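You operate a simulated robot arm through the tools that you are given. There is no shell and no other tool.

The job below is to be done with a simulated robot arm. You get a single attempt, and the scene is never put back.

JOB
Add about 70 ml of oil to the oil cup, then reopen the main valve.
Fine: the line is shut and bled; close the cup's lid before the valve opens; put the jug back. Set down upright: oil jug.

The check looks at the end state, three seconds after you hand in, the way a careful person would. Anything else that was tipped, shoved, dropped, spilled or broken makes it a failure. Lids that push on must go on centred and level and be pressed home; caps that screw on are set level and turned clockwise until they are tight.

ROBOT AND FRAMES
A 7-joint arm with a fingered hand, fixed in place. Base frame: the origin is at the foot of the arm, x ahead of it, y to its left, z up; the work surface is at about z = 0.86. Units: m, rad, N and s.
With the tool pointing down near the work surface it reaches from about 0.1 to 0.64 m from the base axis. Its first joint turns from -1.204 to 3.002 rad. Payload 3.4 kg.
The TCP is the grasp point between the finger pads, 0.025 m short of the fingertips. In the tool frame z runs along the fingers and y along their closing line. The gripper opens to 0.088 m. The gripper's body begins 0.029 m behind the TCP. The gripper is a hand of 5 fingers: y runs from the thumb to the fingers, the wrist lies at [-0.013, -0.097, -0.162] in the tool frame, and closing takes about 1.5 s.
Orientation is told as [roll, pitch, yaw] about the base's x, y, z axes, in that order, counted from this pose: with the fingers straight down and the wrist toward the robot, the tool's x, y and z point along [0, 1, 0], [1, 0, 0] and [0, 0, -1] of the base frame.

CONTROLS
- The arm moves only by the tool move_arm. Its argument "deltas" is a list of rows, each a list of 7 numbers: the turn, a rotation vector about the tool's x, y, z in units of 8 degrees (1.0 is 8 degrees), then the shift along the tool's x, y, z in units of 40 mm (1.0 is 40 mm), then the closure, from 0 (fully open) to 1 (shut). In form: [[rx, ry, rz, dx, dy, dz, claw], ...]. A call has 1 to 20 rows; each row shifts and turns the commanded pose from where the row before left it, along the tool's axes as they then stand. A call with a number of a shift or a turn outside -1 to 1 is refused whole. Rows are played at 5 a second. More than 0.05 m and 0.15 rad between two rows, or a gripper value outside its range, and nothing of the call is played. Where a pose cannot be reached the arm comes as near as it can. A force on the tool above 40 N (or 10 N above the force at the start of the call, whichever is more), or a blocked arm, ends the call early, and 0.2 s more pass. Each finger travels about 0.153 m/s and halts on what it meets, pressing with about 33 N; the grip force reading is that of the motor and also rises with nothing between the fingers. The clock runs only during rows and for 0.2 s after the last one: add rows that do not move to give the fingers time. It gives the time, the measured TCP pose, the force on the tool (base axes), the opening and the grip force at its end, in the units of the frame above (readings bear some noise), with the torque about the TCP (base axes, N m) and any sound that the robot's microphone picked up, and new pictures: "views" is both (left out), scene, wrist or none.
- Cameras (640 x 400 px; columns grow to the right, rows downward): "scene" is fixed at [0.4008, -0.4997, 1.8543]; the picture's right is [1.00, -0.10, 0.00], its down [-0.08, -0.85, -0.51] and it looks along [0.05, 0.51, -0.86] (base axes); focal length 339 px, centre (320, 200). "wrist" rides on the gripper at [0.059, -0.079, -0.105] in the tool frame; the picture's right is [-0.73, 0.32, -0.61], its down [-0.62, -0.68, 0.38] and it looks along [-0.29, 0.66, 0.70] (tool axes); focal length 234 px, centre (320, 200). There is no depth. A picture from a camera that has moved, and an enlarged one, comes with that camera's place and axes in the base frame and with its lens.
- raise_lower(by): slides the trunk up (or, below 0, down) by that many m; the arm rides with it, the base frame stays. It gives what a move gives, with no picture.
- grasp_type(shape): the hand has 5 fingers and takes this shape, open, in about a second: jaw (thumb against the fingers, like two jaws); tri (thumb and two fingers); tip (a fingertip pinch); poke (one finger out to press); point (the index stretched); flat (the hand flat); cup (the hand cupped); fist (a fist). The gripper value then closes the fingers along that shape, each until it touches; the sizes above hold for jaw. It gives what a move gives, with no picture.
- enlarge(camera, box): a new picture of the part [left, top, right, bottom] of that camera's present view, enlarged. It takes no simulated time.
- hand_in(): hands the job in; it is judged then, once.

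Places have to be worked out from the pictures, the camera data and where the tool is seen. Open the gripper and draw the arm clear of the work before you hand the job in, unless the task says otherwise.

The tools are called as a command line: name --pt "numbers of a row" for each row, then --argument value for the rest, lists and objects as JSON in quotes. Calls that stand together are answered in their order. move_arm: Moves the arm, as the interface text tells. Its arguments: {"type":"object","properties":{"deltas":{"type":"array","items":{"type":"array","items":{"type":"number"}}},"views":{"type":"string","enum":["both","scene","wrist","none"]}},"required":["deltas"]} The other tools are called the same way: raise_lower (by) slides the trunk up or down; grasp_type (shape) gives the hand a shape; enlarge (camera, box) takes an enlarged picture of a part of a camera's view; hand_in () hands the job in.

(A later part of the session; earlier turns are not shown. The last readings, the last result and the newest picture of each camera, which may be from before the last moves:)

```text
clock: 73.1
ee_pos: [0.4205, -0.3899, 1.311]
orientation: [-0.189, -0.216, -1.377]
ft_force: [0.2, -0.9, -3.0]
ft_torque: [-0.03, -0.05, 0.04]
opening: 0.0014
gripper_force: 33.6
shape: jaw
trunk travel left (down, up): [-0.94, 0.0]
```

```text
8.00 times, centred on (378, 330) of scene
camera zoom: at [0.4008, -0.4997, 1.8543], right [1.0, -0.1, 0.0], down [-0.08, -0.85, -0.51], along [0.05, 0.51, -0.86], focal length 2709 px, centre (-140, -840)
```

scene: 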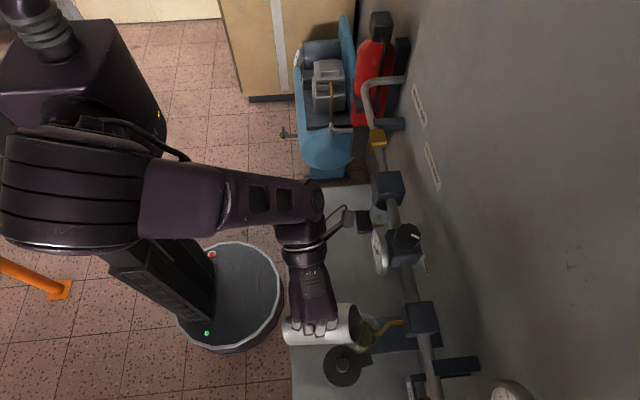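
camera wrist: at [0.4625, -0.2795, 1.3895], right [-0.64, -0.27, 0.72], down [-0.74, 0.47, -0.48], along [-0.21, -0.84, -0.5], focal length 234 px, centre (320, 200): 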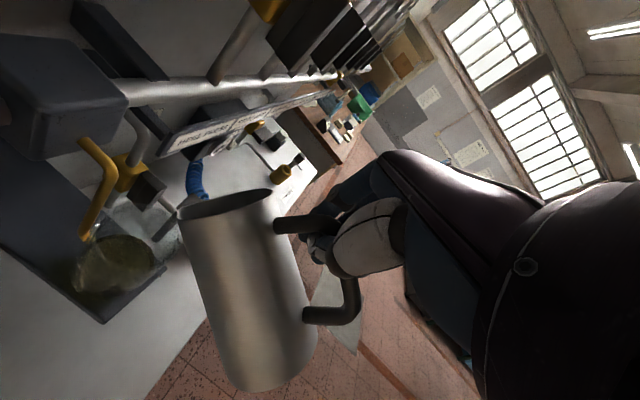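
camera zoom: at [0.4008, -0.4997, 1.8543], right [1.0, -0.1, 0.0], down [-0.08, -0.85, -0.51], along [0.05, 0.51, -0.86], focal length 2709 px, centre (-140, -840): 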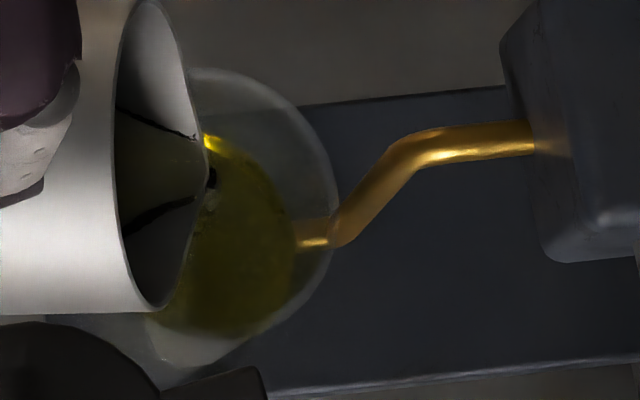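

Only a little has gone in so far. At a fixed tilt the flow tapers off on its own, so I'll hold for about one second more and re-check.

move_arm --pt "0 0 0 0 0 0 1" --pt "0 0 0 0 0 0 1" --pt "0 0 0 0 0 0 1" --pt "0 0 0 0 0 0 1" --views "none"

enlarge --camera "wrist" --box '[80, 170, 180, 260]'

enlarge --camera "scene" --box '[355, 305, 400, 355]'

```text
clock: 74.1
ee_pos: [0.4215, -0.3887, 1.31]
orientation: [-0.188, -0.217, -1.378]
ft_force: [0.2, -0.3, -2.5]
ft_torque: [0.0, -0.09, 0.02]
opening: 0.0015
gripper_force: 32.6
shape: jaw
trunk travel left (down, up): [-0.94, 0.0]
```

```text
4.44 times, centred on (130, 215) of wrist
camera zoom: at [0.4786, -0.2801, 1.3836], right [-0.56, -0.27, 0.78], down [-0.79, 0.47, -0.4], along [-0.26, -0.84, -0.47], focal length 1041 px, centre (1164, 133)
```

zoom: 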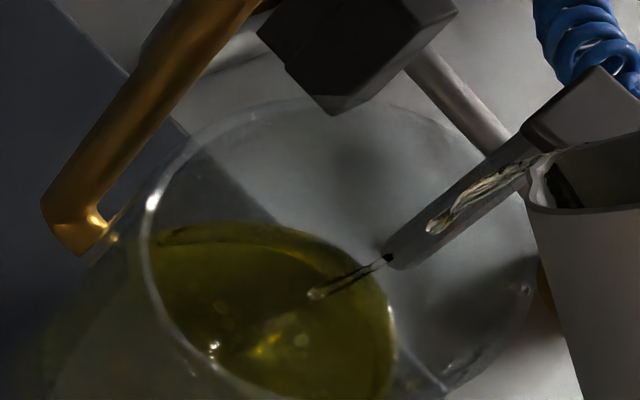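

```text
8.00 times, centred on (378, 330) of scene
camera zoom: at [0.4008, -0.4997, 1.8543], right [1.0, -0.1, 0.0], down [-0.08, -0.85, -0.51], along [0.05, 0.51, -0.86], focal length 2709 px, centre (-140, -840)
```

zoom: 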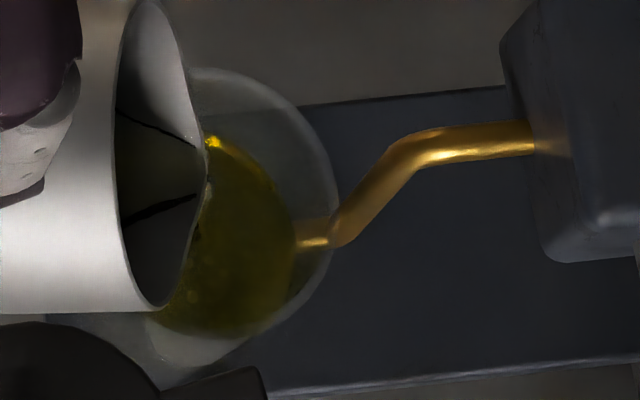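

The stream is thinning at this tilt, with a modest rise so far. I'll add 2° with the spout held in place and let it run about a second.

move_arm --pt "0.037 -0.239 -0.062 0.073 0.026 -0.06 1" --pt "0 0 0 0 0 0 1" --pt "0 0 0 0 0 0 1" --pt "0 0 0 0 0 0 1" --pt "0 0 0 0 0 0 1" --views "none"

enlarge --camera "wrist" --box '[60, 160, 200, 270]'

enlarge --camera "scene" --box '[355, 305, 400, 355]'

```text
clock: 75.3
ee_pos: [0.424, -0.3901, 1.3135]
orientation: [-0.224, -0.212, -1.369]
ft_force: [0.4, 0.8, -2.7]
ft_torque: [-0.02, -0.07, 0.0]
opening: 0.0017
gripper_force: 32.8
shape: jaw
trunk travel left (down, up): [-0.94, 0.0]
```

```text
3.64 times, centred on (130, 215) of wrist
camera zoom: at [0.4839, -0.2805, 1.3836], right [-0.53, -0.27, 0.8], down [-0.8, 0.47, -0.37], along [-0.27, -0.84, -0.46], focal length 852 px, centre (1011, 146)
```

zoom: 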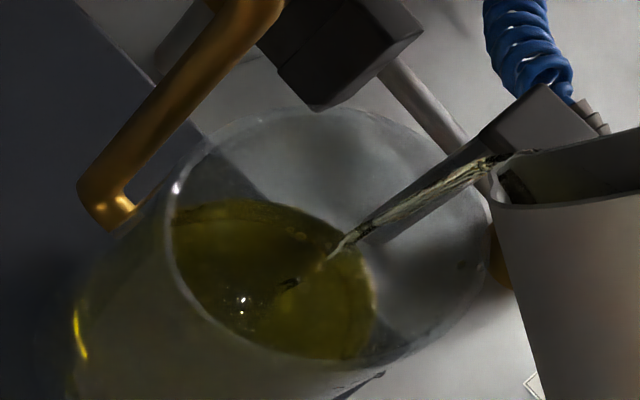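

```text
8.00 times, centred on (378, 330) of scene
camera zoom: at [0.4008, -0.4997, 1.8543], right [1.0, -0.1, 0.0], down [-0.08, -0.85, -0.51], along [0.05, 0.51, -0.86], focal length 2709 px, centre (-140, -840)
```

zoom: 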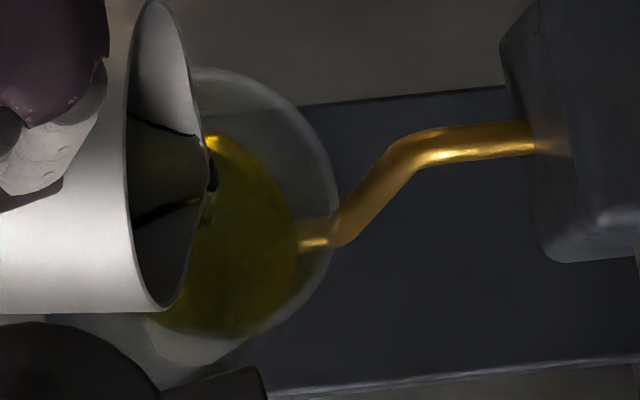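

The stream is steady into the cup; by comparing surface and rim ellipses I estimate roughly 15 ml so far. I'll add another 2° and hold.

move_arm --pt "0.037 -0.239 -0.062 0.073 0.026 -0.06 1" --pt "0 0 0 0 0 0 1" --pt "0 0 0 0 0 0 1" --pt "0 0 0 0 0 0 1" --pt "0 0 0 0 0 0 1" --pt "0 0 0 0 0 0 1" --views "none"

enlarge --camera "wrist" --box '[60, 160, 200, 270]'

enlarge --camera "scene" --box '[355, 305, 400, 355]'

```text
clock: 76.7
ee_pos: [0.4284, -0.3891, 1.3146]
orientation: [-0.259, -0.203, -1.361]
ft_force: [0.1, 0.2, -1.9]
ft_torque: [-0.02, -0.04, 0.01]
opening: 0.0015
gripper_force: 33.3
shape: jaw
trunk travel left (down, up): [-0.94, 0.0]
```

```text
3.64 times, centred on (130, 215) of wrist
camera zoom: at [0.4904, -0.2795, 1.3834], right [-0.5, -0.27, 0.82], down [-0.81, 0.47, -0.34], along [-0.29, -0.84, -0.45], focal length 852 px, centre (1011, 146)
```

zoom: 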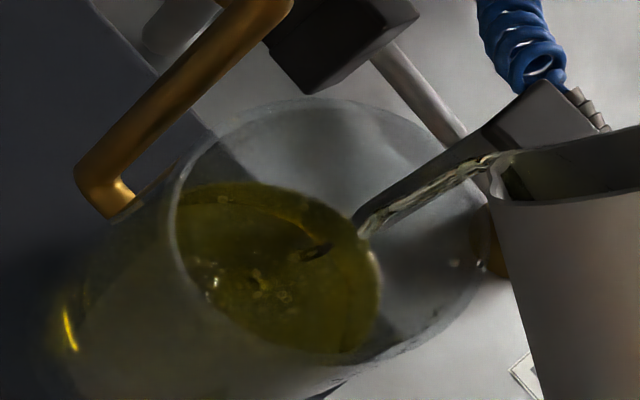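

```text
8.00 times, centred on (378, 330) of scene
camera zoom: at [0.4008, -0.4997, 1.8543], right [1.0, -0.1, 0.0], down [-0.08, -0.85, -0.51], along [0.05, 0.51, -0.86], focal length 2709 px, centre (-140, -840)
```

zoom: 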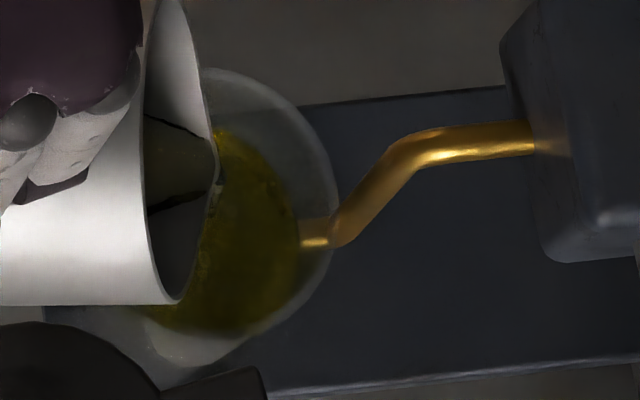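

By the two ellipse measures roughly 20–30 ml has gone in. I'll hold this tilt for another second and re-measure.

move_arm --pt "0 0 0 0 0 0 1" --pt "0 0 0 0 0 0 1" --pt "0 0 0 0 0 0 1" --pt "0 0 0 0 0 0 1" --pt "0 0 0 0 0 0 1" --views "none"

enlarge --camera "wrist" --box '[60, 160, 200, 270]'

enlarge --camera "scene" --box '[355, 305, 400, 355]'

```text
clock: 77.9
ee_pos: [0.4281, -0.3893, 1.3157]
orientation: [-0.258, -0.202, -1.361]
ft_force: [0.1, 0.9, -2.4]
ft_torque: [-0.02, -0.03, -0.05]
opening: 0.0018
gripper_force: 33.0
shape: jaw
trunk travel left (down, up): [-0.94, 0.0]
```

```text
3.64 times, centred on (130, 215) of wrist
camera zoom: at [0.4905, -0.2794, 1.3834], right [-0.5, -0.27, 0.82], down [-0.81, 0.47, -0.34], along [-0.29, -0.84, -0.45], focal length 852 px, centre (1011, 146)
```

zoom: 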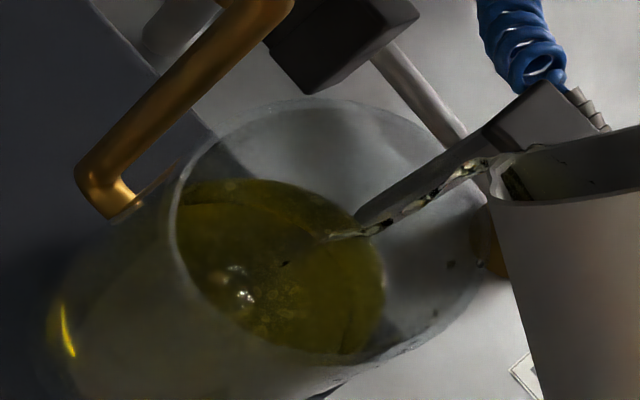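

```text
8.00 times, centred on (378, 330) of scene
camera zoom: at [0.4008, -0.4997, 1.8543], right [1.0, -0.1, 0.0], down [-0.08, -0.85, -0.51], along [0.05, 0.51, -0.86], focal length 2709 px, centre (-140, -840)
```

zoom: 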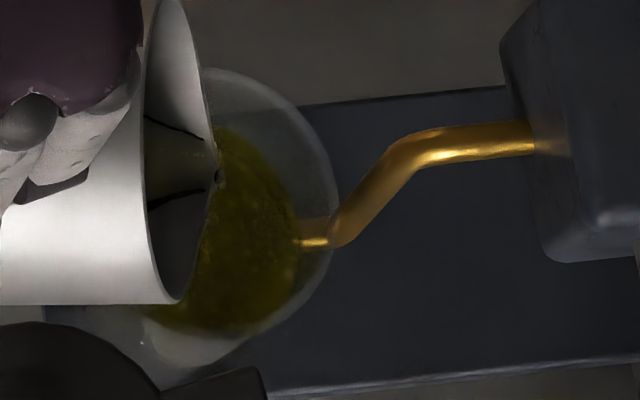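

The flow is tapering again at this tilt (about 4 ml in the last second). I'll add 2° more and hold about 1.5 s.

move_arm --pt "0.037 -0.239 -0.062 0.073 0.026 -0.05 1" --pt "0 0 0 0 0 0 1" --pt "0 0 0 0 0 0 1" --pt "0 0 0 0 0 0 1" --pt "0 0 0 0 0 0 1" --pt "0 0 0 0 0 0 1" --pt "0 0 0 0 0 0 1" --views "none"

enlarge --camera "wrist" --box '[60, 160, 200, 270]'

enlarge --camera "scene" --box '[355, 305, 400, 355]'

```text
clock: 79.5
ee_pos: [0.4318, -0.3889, 1.3141]
orientation: [-0.293, -0.196, -1.353]
ft_force: [0.1, -0.2, -2.9]
ft_torque: [-0.03, -0.03, -0.01]
opening: 0.0017
gripper_force: 32.9
shape: jaw
trunk travel left (down, up): [-0.94, 0.0]
```

```text
3.64 times, centred on (130, 215) of wrist
camera zoom: at [0.4961, -0.28, 1.3819], right [-0.47, -0.27, 0.84], down [-0.83, 0.47, -0.32], along [-0.3, -0.84, -0.44], focal length 852 px, centre (1011, 146)
```

zoom: 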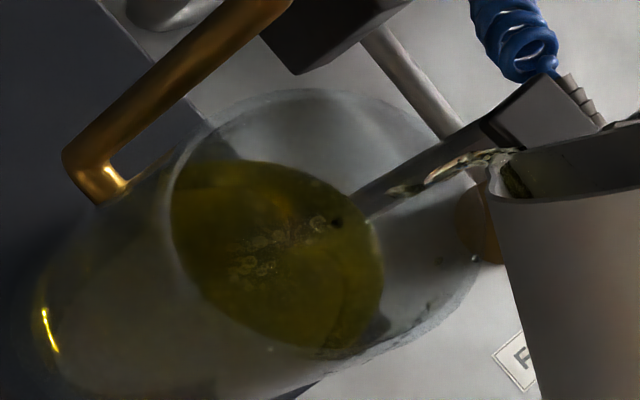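

```text
8.00 times, centred on (378, 330) of scene
camera zoom: at [0.4008, -0.4997, 1.8543], right [1.0, -0.1, 0.0], down [-0.08, -0.85, -0.51], along [0.05, 0.51, -0.86], focal length 2709 px, centre (-140, -840)
```

zoom: 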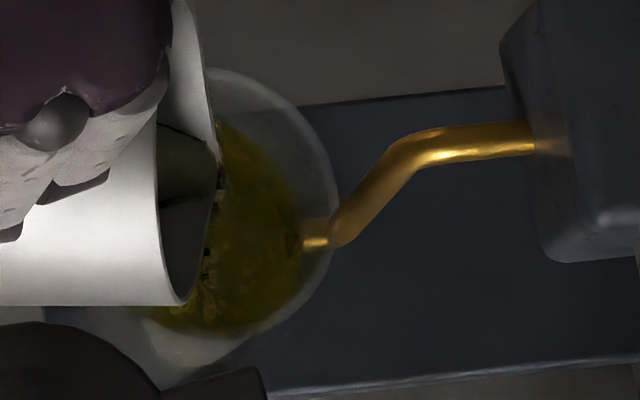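

Depth below the rim is now about 42 mm (started near 59 mm), so around 40–45 ml is in. I'll add 1.5° more, hold, and measure again.

move_arm --pt "0.027 -0.179 -0.047 0.055 0.02 -0.04 1" --pt "0 0 0 0 0 0 1" --pt "0 0 0 0 0 0 1" --pt "0 0 0 0 0 0 1" --pt "0 0 0 0 0 0 1" --pt "0 0 0 0 0 0 1" --views "none"

enlarge --camera "wrist" --box '[60, 160, 200, 270]'

enlarge --camera "scene" --box '[355, 305, 400, 355]'

```text
clock: 80.9
ee_pos: [0.434, -0.3897, 1.3148]
orientation: [-0.32, -0.188, -1.35]
ft_force: [-0.3, 0.0, -1.7]
ft_torque: [-0.01, -0.05, 0.01]
opening: 0.0017
gripper_force: 32.6
shape: jaw
trunk travel left (down, up): [-0.94, 0.0]
```

```text
3.64 times, centred on (130, 215) of wrist
camera zoom: at [0.5, -0.2798, 1.3811], right [-0.45, -0.27, 0.85], down [-0.83, 0.47, -0.29], along [-0.32, -0.84, -0.44], focal length 852 px, centre (1011, 146)
```

zoom: 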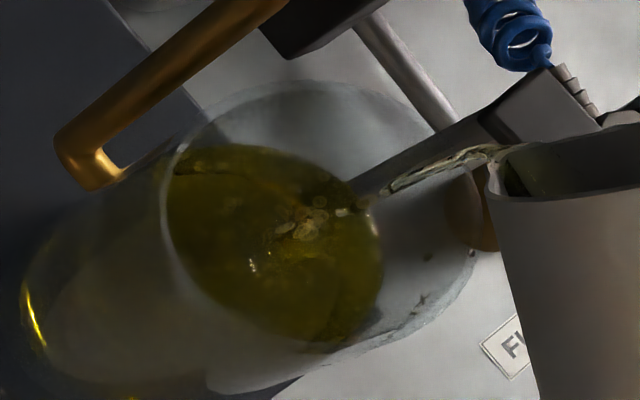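

```text
8.00 times, centred on (378, 330) of scene
camera zoom: at [0.4008, -0.4997, 1.8543], right [1.0, -0.1, 0.0], down [-0.08, -0.85, -0.51], along [0.05, 0.51, -0.86], focal length 2709 px, centre (-140, -840)
```

zoom: 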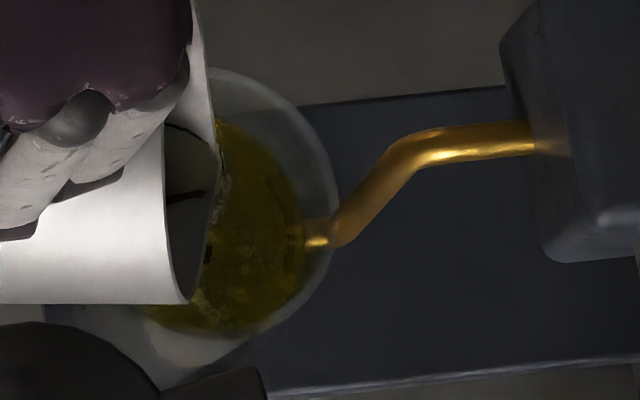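

The level is close to but still short of target by these measures, but they scatter. I can make out dark mark lines on the far glass wall, so I'll zoom tightly there before letting more time run.

enlarge --camera "wrist" --box '[130, 205, 186, 260]'

enlarge --camera "wrist" --box '[75, 175, 155, 260]'

```text
7.27 times, centred on (158, 232) of wrist
camera zoom: at [0.5, -0.2798, 1.3811], right [-0.45, -0.27, 0.85], down [-0.83, 0.47, -0.29], along [-0.32, -0.84, -0.44], focal length 1703 px, centre (1498, -36)
```

zoom: 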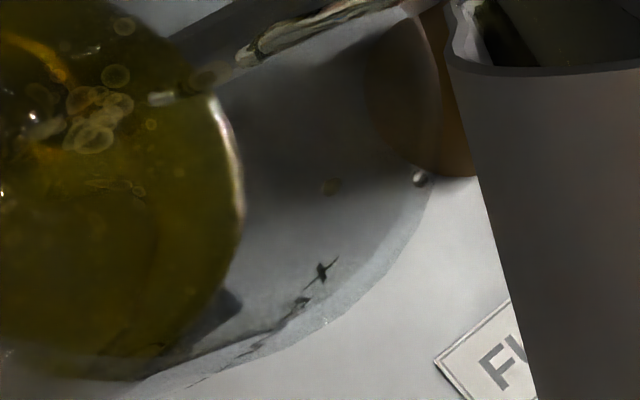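

```text
4.71 times, centred on (115, 218) of wrist
camera zoom: at [0.5, -0.2798, 1.3811], right [-0.45, -0.27, 0.85], down [-0.83, 0.47, -0.29], along [-0.32, -0.84, -0.44], focal length 1102 px, centre (1285, 118)
```

zoom: 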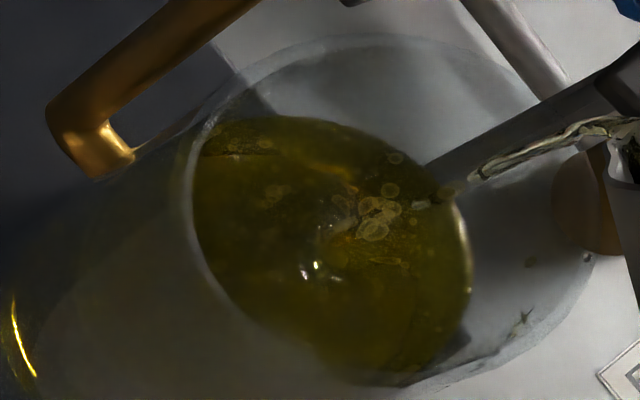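

In this tight view the "MAX" text is readable at grazing angle, and the oil contact line sits about 21 mm below it; the start was about 42 mm below. The target is roughly 13–14 mm below MAX, so some 18–20 ml remain. I'll hold about a second and re-measure here.

move_arm --pt "0 0 0 0 0 0 1" --pt "0 0 0 0 0 0 1" --pt "0 0 0 0 0 0 1" --pt "0 0 0 0 0 0 1" --views "none"

enlarge --camera "wrist" --box '[130, 205, 186, 260]'

enlarge --camera "wrist" --box '[60, 160, 200, 270]'

```text
clock: 81.9
ee_pos: [0.435, -0.3896, 1.3167]
orientation: [-0.32, -0.188, -1.349]
ft_force: [-0.2, -0.2, -2.6]
ft_torque: [-0.05, -0.01, 0.0]
opening: 0.0013
gripper_force: 32.9
shape: jaw
trunk travel left (down, up): [-0.94, 0.0]
```

```text
7.27 times, centred on (158, 232) of wrist
camera zoom: at [0.5001, -0.2799, 1.3811], right [-0.45, -0.27, 0.85], down [-0.83, 0.47, -0.29], along [-0.32, -0.84, -0.44], focal length 1703 px, centre (1498, -36)
```

zoom: 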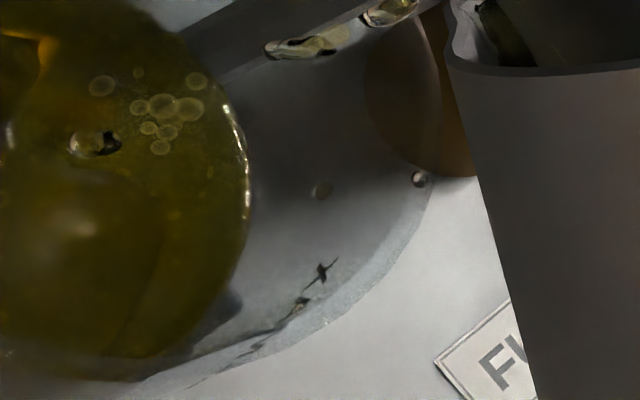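

```text
3.64 times, centred on (130, 215) of wrist
camera zoom: at [0.5001, -0.2799, 1.3811], right [-0.45, -0.27, 0.85], down [-0.83, 0.47, -0.29], along [-0.32, -0.84, -0.44], focal length 852 px, centre (1011, 146)
```

zoom: 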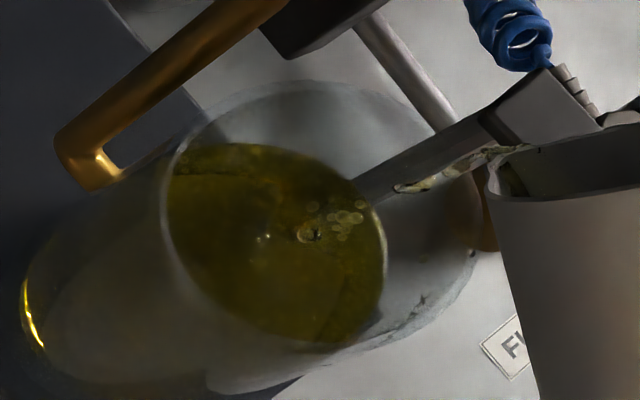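

The surface rose about 1.5 mm more and the stream is breaking into drops. I'll add 2° and hold about 1.4 s.

move_arm --pt "0.037 -0.239 -0.062 0.073 0.026 -0.05 1" --pt "0 0 0 0 0 0 1" --pt "0 0 0 0 0 0 1" --pt "0 0 0 0 0 0 1" --pt "0 0 0 0 0 0 1" --pt "0 0 0 0 0 0 1" --views "none"

enlarge --camera "wrist" --box '[130, 205, 186, 260]'

enlarge --camera "wrist" --box '[60, 160, 200, 270]'

enlarge --camera "scene" --box '[330, 290, 420, 380]'

```text
clock: 83.3
ee_pos: [0.437, -0.3915, 1.3177]
orientation: [-0.349, -0.178, -1.341]
ft_force: [-0.6, 0.1, -2.3]
ft_torque: [-0.04, -0.09, -0.04]
opening: 0.0018
gripper_force: 32.6
shape: jaw
out of reach, approached as far as the arm can: row 1
trunk travel left (down, up): [-0.94, 0.0]
```

```text
7.27 times, centred on (158, 232) of wrist
camera zoom: at [0.5044, -0.2829, 1.38], right [-0.42, -0.28, 0.86], down [-0.85, 0.46, -0.27], along [-0.33, -0.84, -0.43], focal length 1703 px, centre (1498, -36)
```

zoom: 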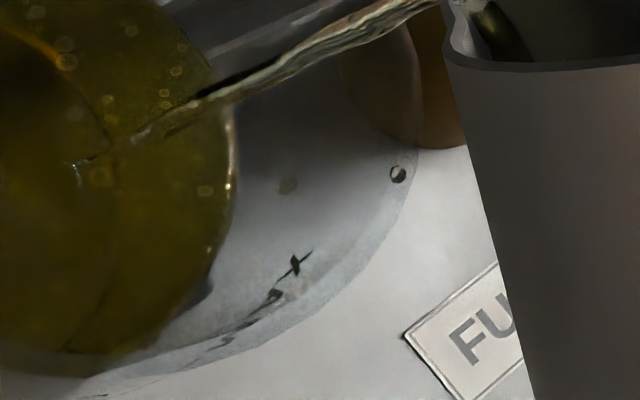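

```text
3.64 times, centred on (130, 215) of wrist
camera zoom: at [0.5044, -0.2829, 1.38], right [-0.42, -0.28, 0.86], down [-0.85, 0.46, -0.27], along [-0.33, -0.84, -0.43], focal length 852 px, centre (1011, 146)
```

zoom: 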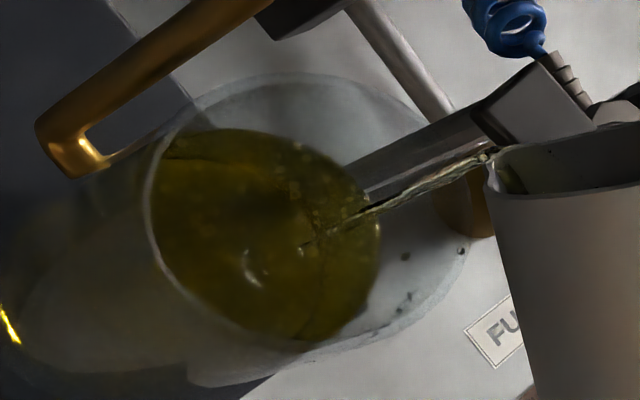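

```text
4.44 times, centred on (375, 335) of scene
camera zoom: at [0.4008, -0.4997, 1.8543], right [1.0, -0.1, 0.0], down [-0.08, -0.85, -0.51], along [0.05, 0.51, -0.86], focal length 1505 px, centre (76, -400)
```

zoom: 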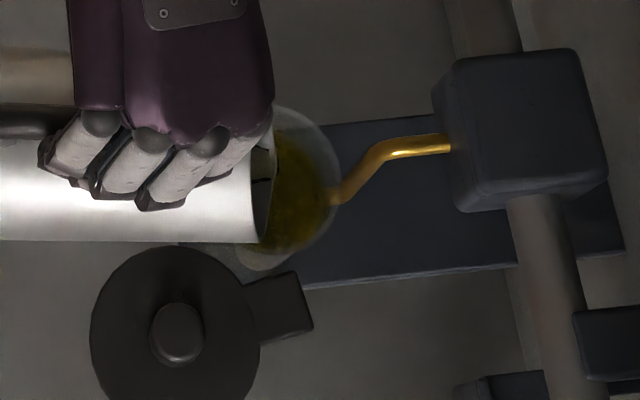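

By the two measures about 53–60 ml is in and a good stream is still running. I'll hold one more second and measure again before tilting back.

move_arm --pt "0 0 0 0 0 0 1" --pt "0 0 0 0 0 0 1" --pt "0 0 0 0 0 0 1" --pt "0 0 0 0 0 0 1" --views "none"

enlarge --camera "wrist" --box '[130, 205, 186, 260]'

enlarge --camera "wrist" --box '[60, 160, 200, 270]'

```text
clock: 84.3
ee_pos: [0.4367, -0.3925, 1.3165]
orientation: [-0.347, -0.178, -1.34]
ft_force: [-0.9, -0.2, -2.5]
ft_torque: [-0.03, -0.08, 0.02]
opening: 0.0014
gripper_force: 33.3
shape: jaw
trunk travel left (down, up): [-0.94, 0.0]
```

```text
7.27 times, centred on (158, 232) of wrist
camera zoom: at [0.5044, -0.2829, 1.3799], right [-0.42, -0.28, 0.86], down [-0.85, 0.46, -0.26], along [-0.33, -0.84, -0.43], focal length 1703 px, centre (1498, -36)
```

zoom: 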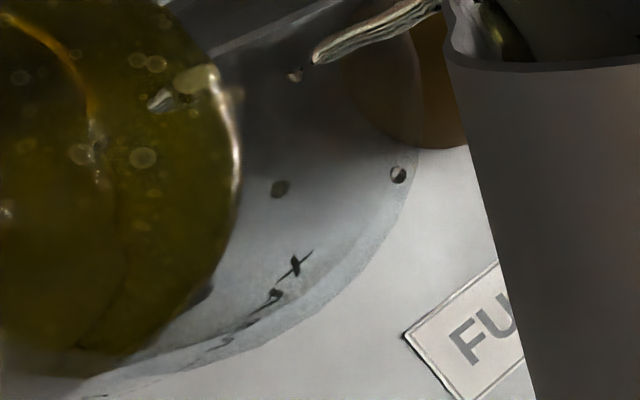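

```text
3.64 times, centred on (130, 215) of wrist
camera zoom: at [0.5044, -0.2829, 1.3799], right [-0.42, -0.28, 0.86], down [-0.85, 0.46, -0.26], along [-0.33, -0.84, -0.43], focal length 852 px, centre (1011, 146)
```

zoom: 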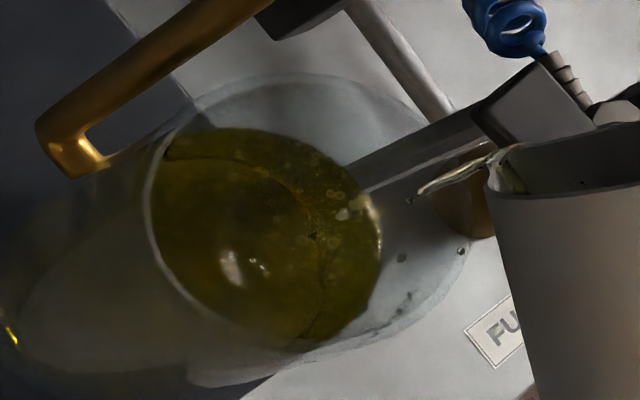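

The flow has almost stopped at this tilt with the level still short of target. I'll add 2° while lowering the spout about a centimetre (which also eases the arm's reach), and hold.

move_arm --pt "0.037 -0.239 -0.062 0.165 -0.03 0.205 1" --pt "0 0 0 0 0 0 1" --pt "0 0 0 0 0 0 1" --pt "0 0 0 0 0 0 1" --pt "0 0 0 0 0 0 1" --views "none"

enlarge --camera "wrist" --box '[130, 205, 186, 260]'

enlarge --camera "wrist" --box '[60, 160, 200, 270]'

```text
clock: 85.5
ee_pos: [0.4375, -0.3949, 1.3052]
orientation: [-0.383, -0.169, -1.335]
ft_force: [0.8, 0.3, -2.1]
ft_torque: [-0.04, -0.05, 0.02]
opening: 0.0015
gripper_force: 33.4
shape: jaw
out of reach, approached as far as the arm can: row 1
trunk travel left (down, up): [-0.94, 0.0]
```

```text
7.27 times, centred on (158, 232) of wrist
camera zoom: at [0.5076, -0.2856, 1.3656], right [-0.39, -0.28, 0.88], down [-0.85, 0.46, -0.24], along [-0.34, -0.84, -0.42], focal length 1703 px, centre (1498, -36)
```

zoom: 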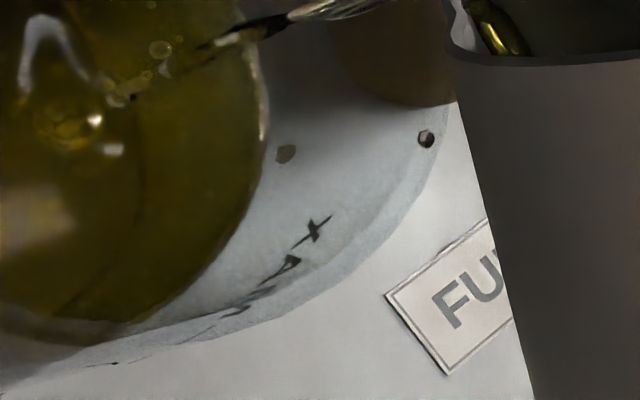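

```text
3.64 times, centred on (130, 215) of wrist
camera zoom: at [0.5076, -0.2856, 1.3656], right [-0.39, -0.28, 0.88], down [-0.85, 0.46, -0.24], along [-0.34, -0.84, -0.42], focal length 852 px, centre (1011, 146)
```

zoom: 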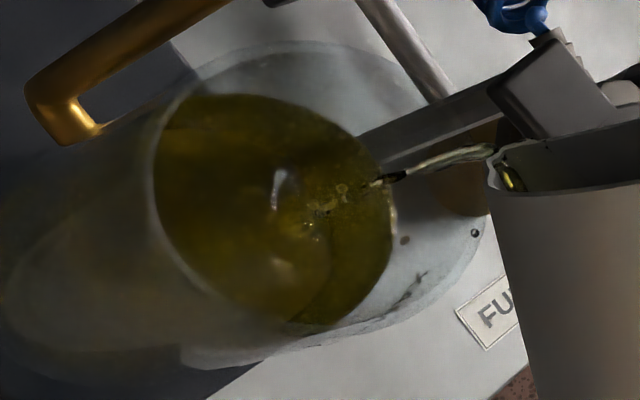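

By the rim-to-surface comparison the rise is now about 27–28 mm (≈65–70 ml), close to target. I'll tilt back now to stop the flow while keeping the spout over the cup.

move_arm --pt "-0.146 0.957 0.249 -0.335 -0.08 0.11 1" --pt "-0.073 0.479 0.125 -0.165 -0.04 0.04 1" --pt "0 0 0 0 0 0 1" --pt "0 0 0 0 0 0 1" --pt "0 0 0 0 0 0 1" --views "none"

enlarge --camera "wrist" --box '[40, 150, 230, 290]'

enlarge --camera "scene" --box '[330, 290, 420, 380]'

```text
clock: 86.7
ee_pos: [0.416, -0.3953, 1.3062]
orientation: [-0.178, -0.216, -1.377]
ft_force: [0.0, 0.3, -2.2]
ft_torque: [0.02, -0.04, 0.0]
opening: 0.0017
gripper_force: 32.6
shape: jaw
trunk travel left (down, up): [-0.94, 0.0]
```

```text
2.86 times, centred on (135, 220) of wrist
camera zoom: at [0.4732, -0.2857, 1.3799], right [-0.57, -0.27, 0.78], down [-0.78, 0.47, -0.41], along [-0.25, -0.84, -0.48], focal length 669 px, centre (849, 143)
```

zoom: 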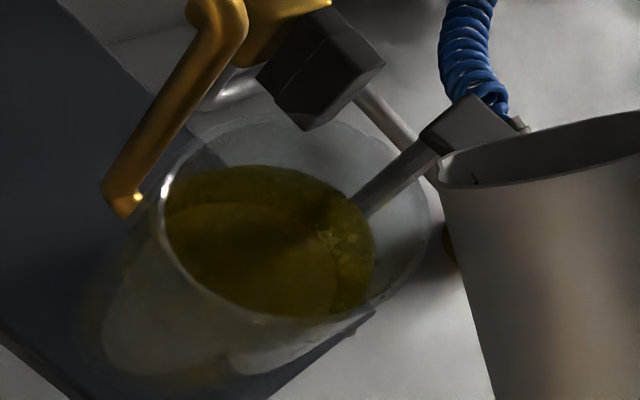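

```text
4.44 times, centred on (375, 335) of scene
camera zoom: at [0.4008, -0.4997, 1.8543], right [1.0, -0.1, 0.0], down [-0.08, -0.85, -0.51], along [0.05, 0.51, -0.86], focal length 1505 px, centre (76, -400)
```

zoom: 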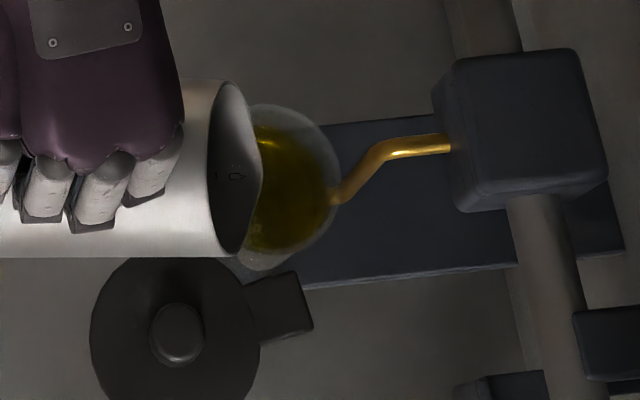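

The flow has stopped and two independent measures put the surface about 31 mm below the rim, a 28 mm rise, i.e. roughly 70 ml. I'll tilt the jug further back over the cup so that any last drip still lands inside.

move_arm --pt "-0.146 0.957 0.249 -0.32 -0.06 0.04 1" --pt "-0.146 0.957 0.249 -0.32 -0.06 0.0 1" --pt "0 0 0 0 0 0 1" --pt "0 0 0 0 0 0 1" --pt "0 0 0 0 0 0 1" --pt "0 0 0 0 0 0 1" --views "both"

enlarge --camera "wrist" --box '[20, 150, 250, 330]'

enlarge --camera "scene" --box '[310, 280, 420, 380]'

```text
clock: 88.1
ee_pos: [0.3922, -0.3953, 1.3062]
orientation: [0.105, -0.26, -1.45]
ft_force: [0.2, 0.6, -1.8]
ft_torque: [-0.02, -0.01, -0.01]
opening: 0.0017
gripper_force: 33.4
shape: jaw
trunk travel left (down, up): [-0.94, 0.0]
camera wrist: at [0.4259, -0.2868, 1.392], right [-0.76, -0.27, 0.59], down [-0.64, 0.47, -0.61], along [-0.11, -0.84, -0.53], focal length 234 px, centre (320, 200)
```

scene: 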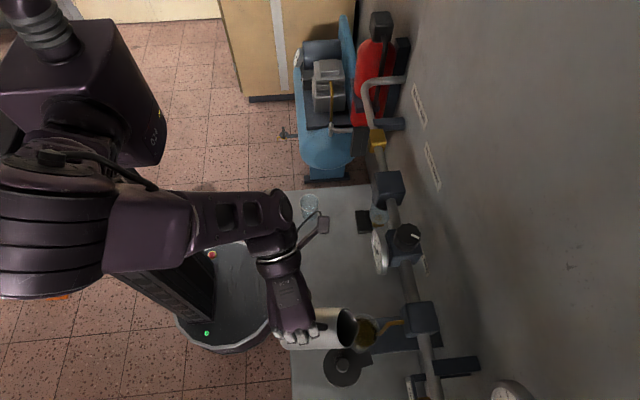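
wrist: 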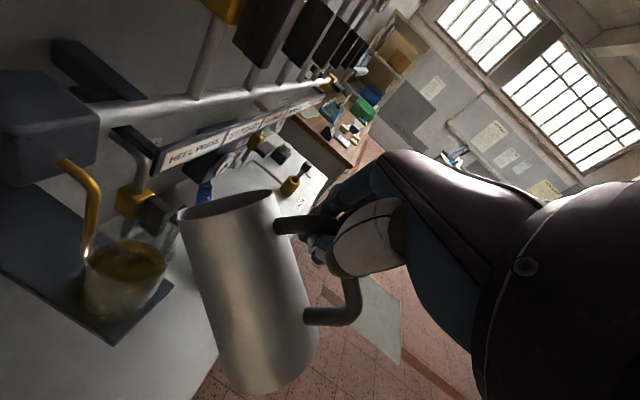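

```text
2.22 times, centred on (135, 240) of wrist
camera zoom: at [0.4259, -0.2868, 1.392], right [-0.76, -0.27, 0.59], down [-0.64, 0.47, -0.61], along [-0.11, -0.84, -0.53], focal length 520 px, centre (731, 111)
```

zoom: 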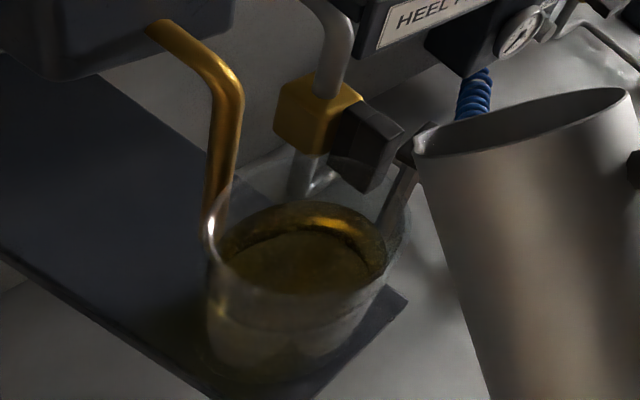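

```text
4.00 times, centred on (365, 330) of scene
camera zoom: at [0.4008, -0.4997, 1.8543], right [1.0, -0.1, 0.0], down [-0.08, -0.85, -0.51], along [0.05, 0.51, -0.86], focal length 1355 px, centre (140, -320)
```

zoom: 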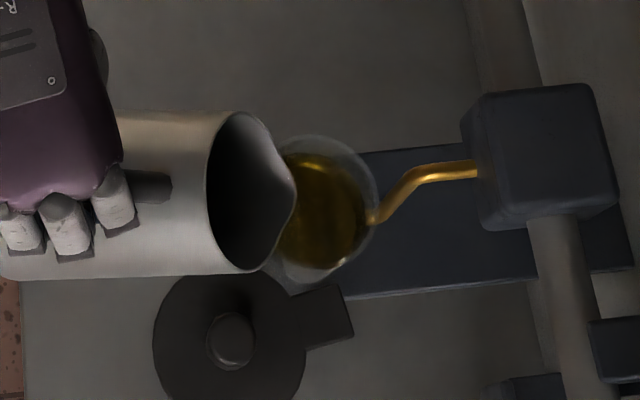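

The cup holds the new oil with the jug's lip clean above it. Now I lift the jug away, up and slightly back, keeping its tilt.

move_arm --pt "0 0 0 -0.12 0.175 -0.745 1" --pt "0 0 0 -0.12 0.175 -0.745 1" --pt "0 0 0 -0.12 0.175 -0.745 1" --pt "0 0 0 -0.12 0.175 -0.745 1" --pt "0 0 0 0 0 0 1" --views "scene"

```text
clock: 89.3
ee_pos: [0.359, -0.397, 1.4224]
orientation: [0.105, -0.26, -1.449]
ft_force: [0.4, -1.0, -1.7]
ft_torque: [-0.01, 0.01, 0.0]
opening: 0.0018
gripper_force: 33.3
shape: jaw
trunk travel left (down, up): [-0.94, 0.0]
```

scene: 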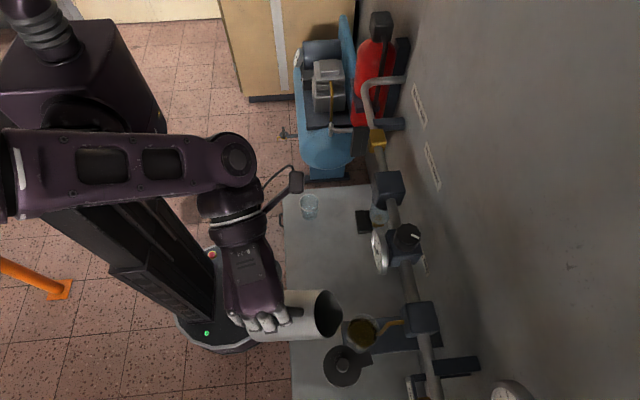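

Clear of the cup. I'll rotate the jug back to the near-upright carrying attitude used at pick-up.

move_arm --pt "0.3185 0.8255 0.0683 0 0 0 1" --pt "0.3185 0.8255 0.0683 0 0 0 1" --pt "0.3185 0.8255 0.0683 0 0 0 1" --pt "0.3185 0.8255 0.0683 0 0 0 1" --pt "0.3185 0.8255 0.0683 0 0 0 1" --pt "0.3185 0.8255 0.0683 0 0 0 1" --pt "0 0 0 0 0 0 1" --pt "0 0 0 0 0 0 1" --views "both"

```text
clock: 91.1
ee_pos: [0.3601, -0.399, 1.4258]
orientation: [0.792, 0.001, -1.387]
ft_force: [0.2, -0.2, -1.8]
ft_torque: [-0.05, 0.05, 0.0]
opening: 0.0016
gripper_force: 33.5
shape: jaw
out of reach, approached as far as the arm can: row 6
trunk travel left (down, up): [-0.94, 0.0]
camera wrist: at [0.3131, -0.3277, 1.5419], right [-0.87, -0.49, -0.09], down [-0.29, 0.64, -0.71], along [0.41, -0.59, -0.7], focal length 234 px, centre (320, 200)
```

scene: 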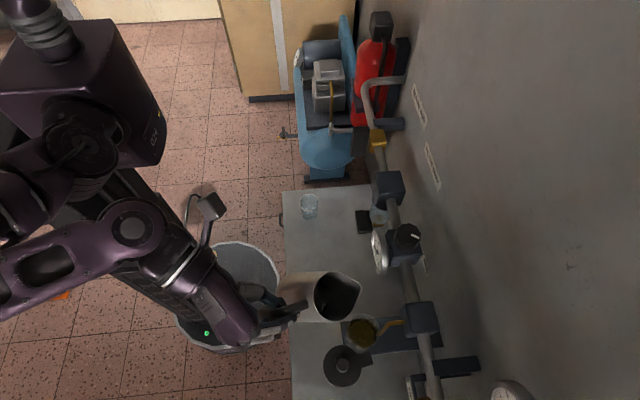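
wrist: 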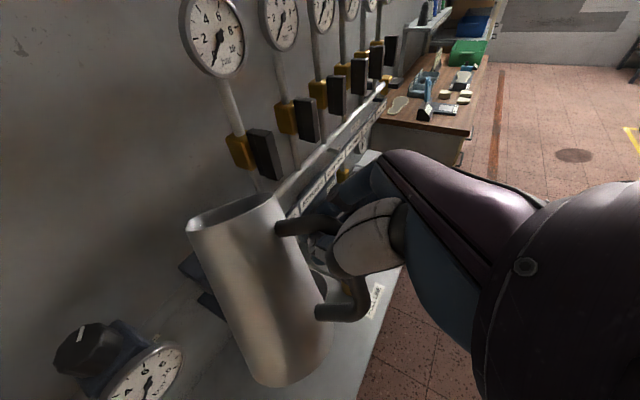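

The jug is near-upright again. I'll raise it and carry it back over its original spot (y≈-0.195).

move_arm --pt "0 0 0 0.665 -0.345 -0.528 1" --pt "0 0 0 0.665 -0.345 -0.528 1" --pt "0 0 0 0.665 -0.345 -0.528 1" --pt "0 0 0 0.665 -0.345 -0.528 1" --pt "0 0 0 0.036 -0.45 0.036 1" --pt "0 0 0 0.036 -0.45 0.036 1" --pt "0 0 0 0.036 -0.45 0.036 1" --pt "0 0 0 0.036 -0.45 0.036 1" --pt "0 0 0 0.036 -0.45 0.036 1" --pt "0 0 0 0.036 -0.45 0.036 1" --pt "0 0 0 0.036 -0.45 0.036 1" --pt "0 0 0 0.036 -0.45 0.036 1" --pt "0 0 0 0 0 0 1" --pt "0 0 0 0 0 0 1" --views "both"

```text
clock: 94.1
ee_pos: [0.3549, -0.196, 1.5603]
orientation: [0.792, -0.001, -1.386]
ft_force: [-0.2, 0.0, -1.6]
ft_torque: [-0.09, 0.05, 0.02]
opening: 0.0015
gripper_force: 33.1
shape: jaw
trunk travel left (down, up): [-0.94, 0.0]
camera wrist: at [0.3063, -0.1247, 1.6767], right [-0.87, -0.49, -0.09], down [-0.29, 0.64, -0.71], along [0.41, -0.59, -0.69], focal length 234 px, centre (320, 200)
```

scene: 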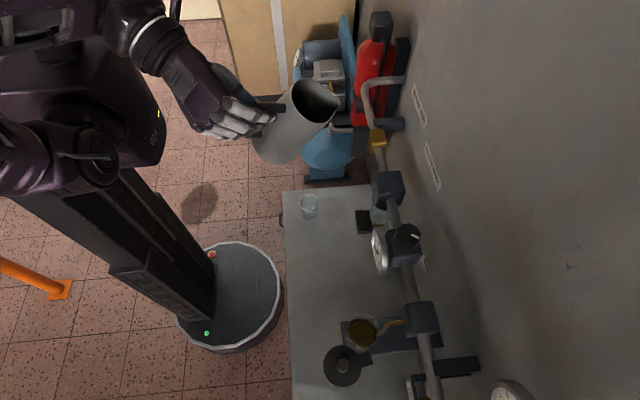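
wrist: 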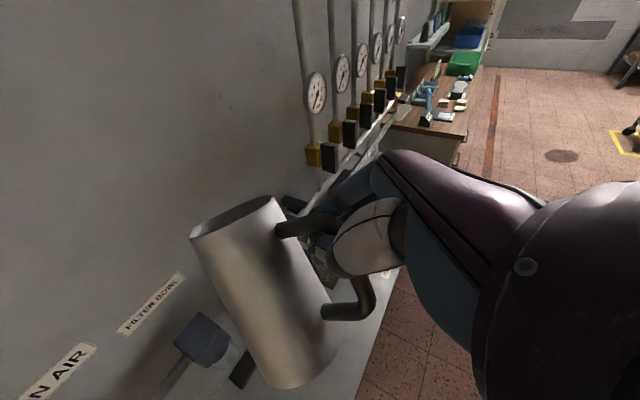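

The jug is back over its place, still secure. I'll check the cup from the fixed camera now that it is unobstructed, then lower the trunk.

enlarge --camera "scene" --box '[345, 310, 395, 360]'

enlarge --camera "wrist" --box '[160, 160, 400, 400]'

```text
8.00 times, centred on (370, 335) of scene
camera zoom: at [0.4008, -0.4997, 1.8543], right [1.0, -0.1, 0.0], down [-0.08, -0.85, -0.51], along [0.05, 0.51, -0.86], focal length 2709 px, centre (-80, -880)
```

zoom: 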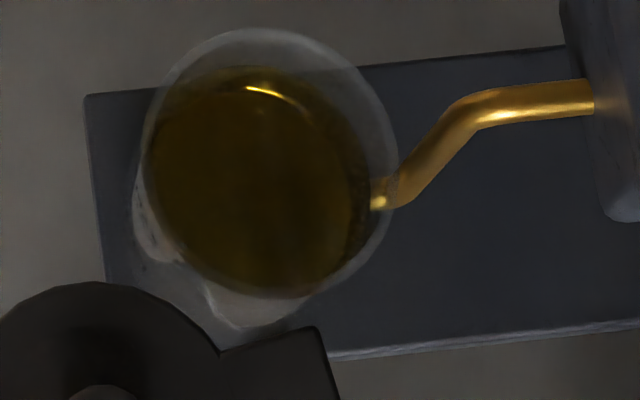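

```text
1.67 times, centred on (280, 280) of wrist
camera zoom: at [0.3063, -0.1247, 1.6767], right [-0.87, -0.49, -0.09], down [-0.29, 0.64, -0.71], along [0.41, -0.59, -0.69], focal length 390 px, centre (387, 67)
```

zoom: 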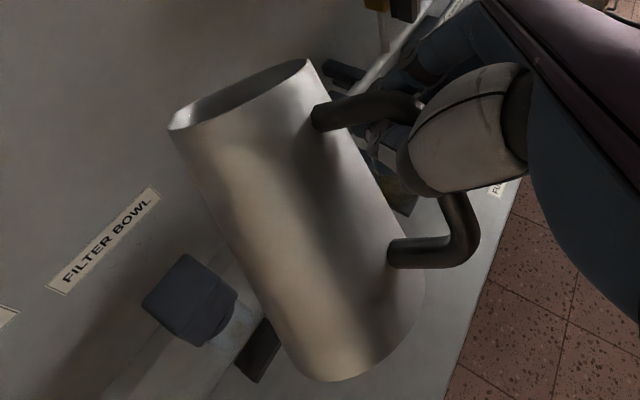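

The fixed view shows the cup well filled with no drips around it. The jug leans about 20° forward and 12° right in my grip, so I'll test rotating the hand (roll first) to bring it upright before setting down.

move_arm --pt "-0.35 0 -0.35 0 0 0 1" --pt "-0.35 0 -0.35 0 0 0 1" --pt "-0.35 0 -0.35 0 0 0 1" --pt "0 0 0 0 0 0 1" --views "none"

```text
clock: 95.1
ee_pos: [0.3517, -0.2242, 1.559]
orientation: [0.793, -0.206, -1.383]
ft_force: [0.0, -0.2, -1.2]
ft_torque: [-0.04, 0.08, 0.03]
opening: 0.0015
gripper_force: 33.0
shape: jaw
out of reach, approached as far as the arm can: row 2, 3
trunk travel left (down, up): [-0.94, 0.0]
```

The roll correction is feasible but pushed y to -0.224. I'll yaw 8° the easier way, lean the jug back 8°, and shift back toward y≈-0.2.

move_arm --pt "0.356 0.105 -0.351 0 0 0 1" --pt "0.356 0.105 -0.351 0 -0.25 0 1" --pt "0 0.5 0 0 -0.25 0 1" --pt "0 0.5 0 0 0 0 1" --pt "0 0 0 0 0 0 1" --views "both"

enlarge --camera "wrist" --box '[160, 160, 400, 400]'

enlarge --camera "scene" --box '[220, 40, 380, 200]'

```text
clock: 96.3
ee_pos: [0.3653, -0.2049, 1.5831]
orientation: [0.933, -0.206, -1.246]
ft_force: [0.0, -0.1, -2.0]
ft_torque: [-0.03, 0.05, -0.02]
opening: 0.0012
gripper_force: 32.7
shape: jaw
out of reach, approached as far as the arm can: row 1, 2, 3, 4
trunk travel left (down, up): [-0.94, 0.0]
camera wrist: at [0.2878, -0.1268, 1.6756], right [-0.76, -0.64, -0.15], down [-0.23, 0.47, -0.85], along [0.61, -0.61, -0.5], focal length 234 px, centre (320, 200)
```

scene: 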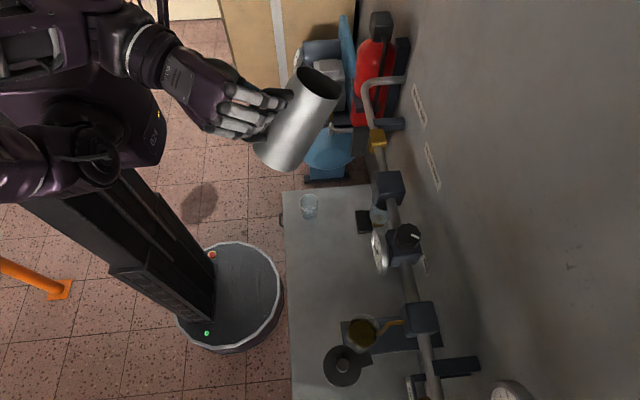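
wrist: 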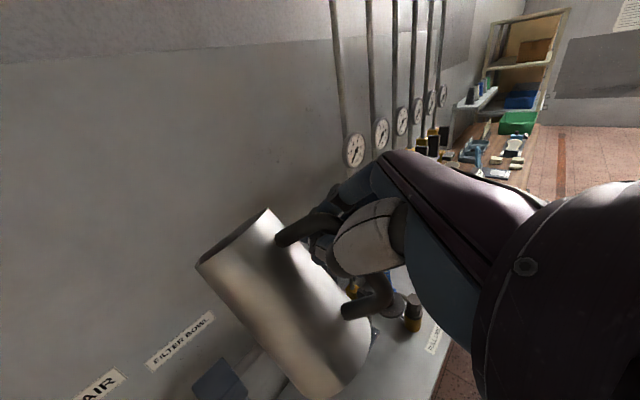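

```text
1.67 times, centred on (280, 280) of wrist
camera zoom: at [0.2878, -0.1268, 1.6756], right [-0.76, -0.64, -0.15], down [-0.23, 0.47, -0.85], along [0.61, -0.61, -0.5], focal length 390 px, centre (387, 67)
```

zoom: 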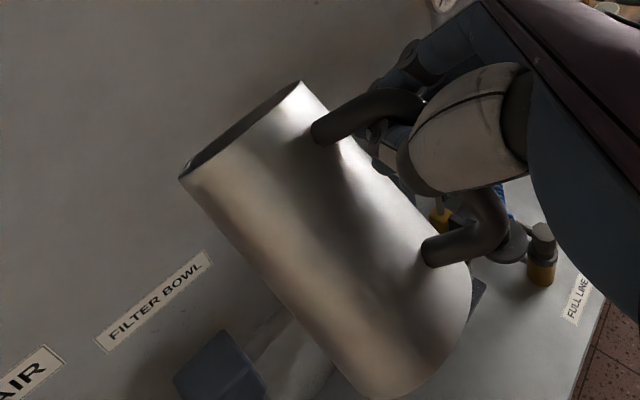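

```text
2.50 times, centred on (300, 120) of scene
camera zoom: at [0.4008, -0.4997, 1.8543], right [1.0, -0.1, 0.0], down [-0.08, -0.85, -0.51], along [0.05, 0.51, -0.86], focal length 847 px, centre (370, 400)
```

zoom: 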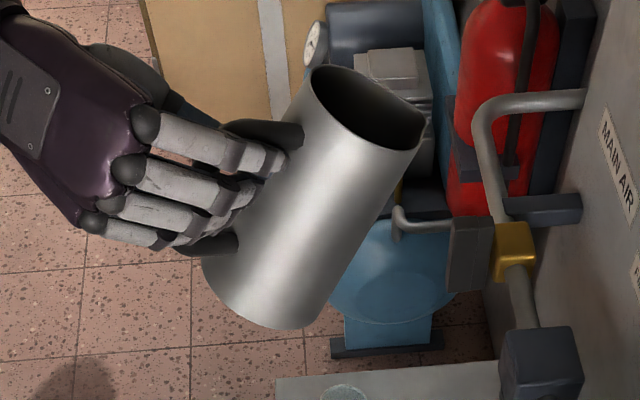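

The jug pivots in the pinch as I pitch, so it now leans about 26° purely forward with no sideways lean. I'll set it down by touching its front base edge and swinging the hand back and down so it pivots upright. First I shift 6 cm forward so it ends at its original spot.

move_arm --pt "0 0 0 0.263 0.136 0.403 1" --pt "0 0 0 0.263 0.136 0.403 1" --pt "0 0 0 0.263 0.136 0.403 1" --pt "0 0 0 0 0 0 1" --views "none"

raise_lower --by -0.4

move_arm --pt "0 0 0 0 0 0 1" --views "both"

```text
clock: 97.3
ee_pos: [0.4258, -0.201, 1.5849]
orientation: [0.932, -0.206, -1.244]
ft_force: [-0.2, 0.8, -2.3]
ft_torque: [-0.02, 0.03, -0.02]
opening: 0.0017
gripper_force: 33.2
shape: jaw
trunk travel left (down, up): [-0.94, 0.0]
```

```text
clock: 101.1
ee_pos: [0.4264, -0.2007, 1.1861]
orientation: [0.931, -0.206, -1.244]
ft_force: [0.0, -0.4, -2.5]
ft_torque: [-0.06, 0.02, 0.0]
opening: 0.0019
gripper_force: 32.7
shape: jaw
trunk travel left (down, up): [-0.54, 0.4]
```

```text
clock: 101.5
ee_pos: [0.4267, -0.2008, 1.1866]
orientation: [0.932, -0.208, -1.245]
ft_force: [-0.1, -0.6, -0.7]
ft_torque: [-0.03, 0.01, -0.01]
opening: 0.0014
gripper_force: 32.7
shape: jaw
trunk travel left (down, up): [-0.54, 0.4]
camera wrist: at [0.3474, -0.123, 1.2767], right [-0.76, -0.64, -0.15], down [-0.23, 0.47, -0.85], along [0.61, -0.61, -0.5], focal length 234 px, centre (320, 200)
```

scene: 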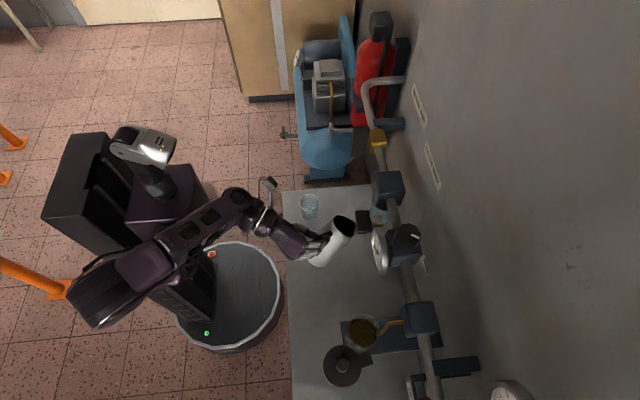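
wrist: 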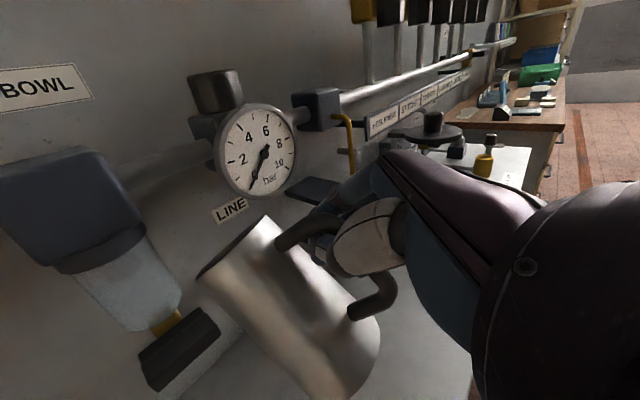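

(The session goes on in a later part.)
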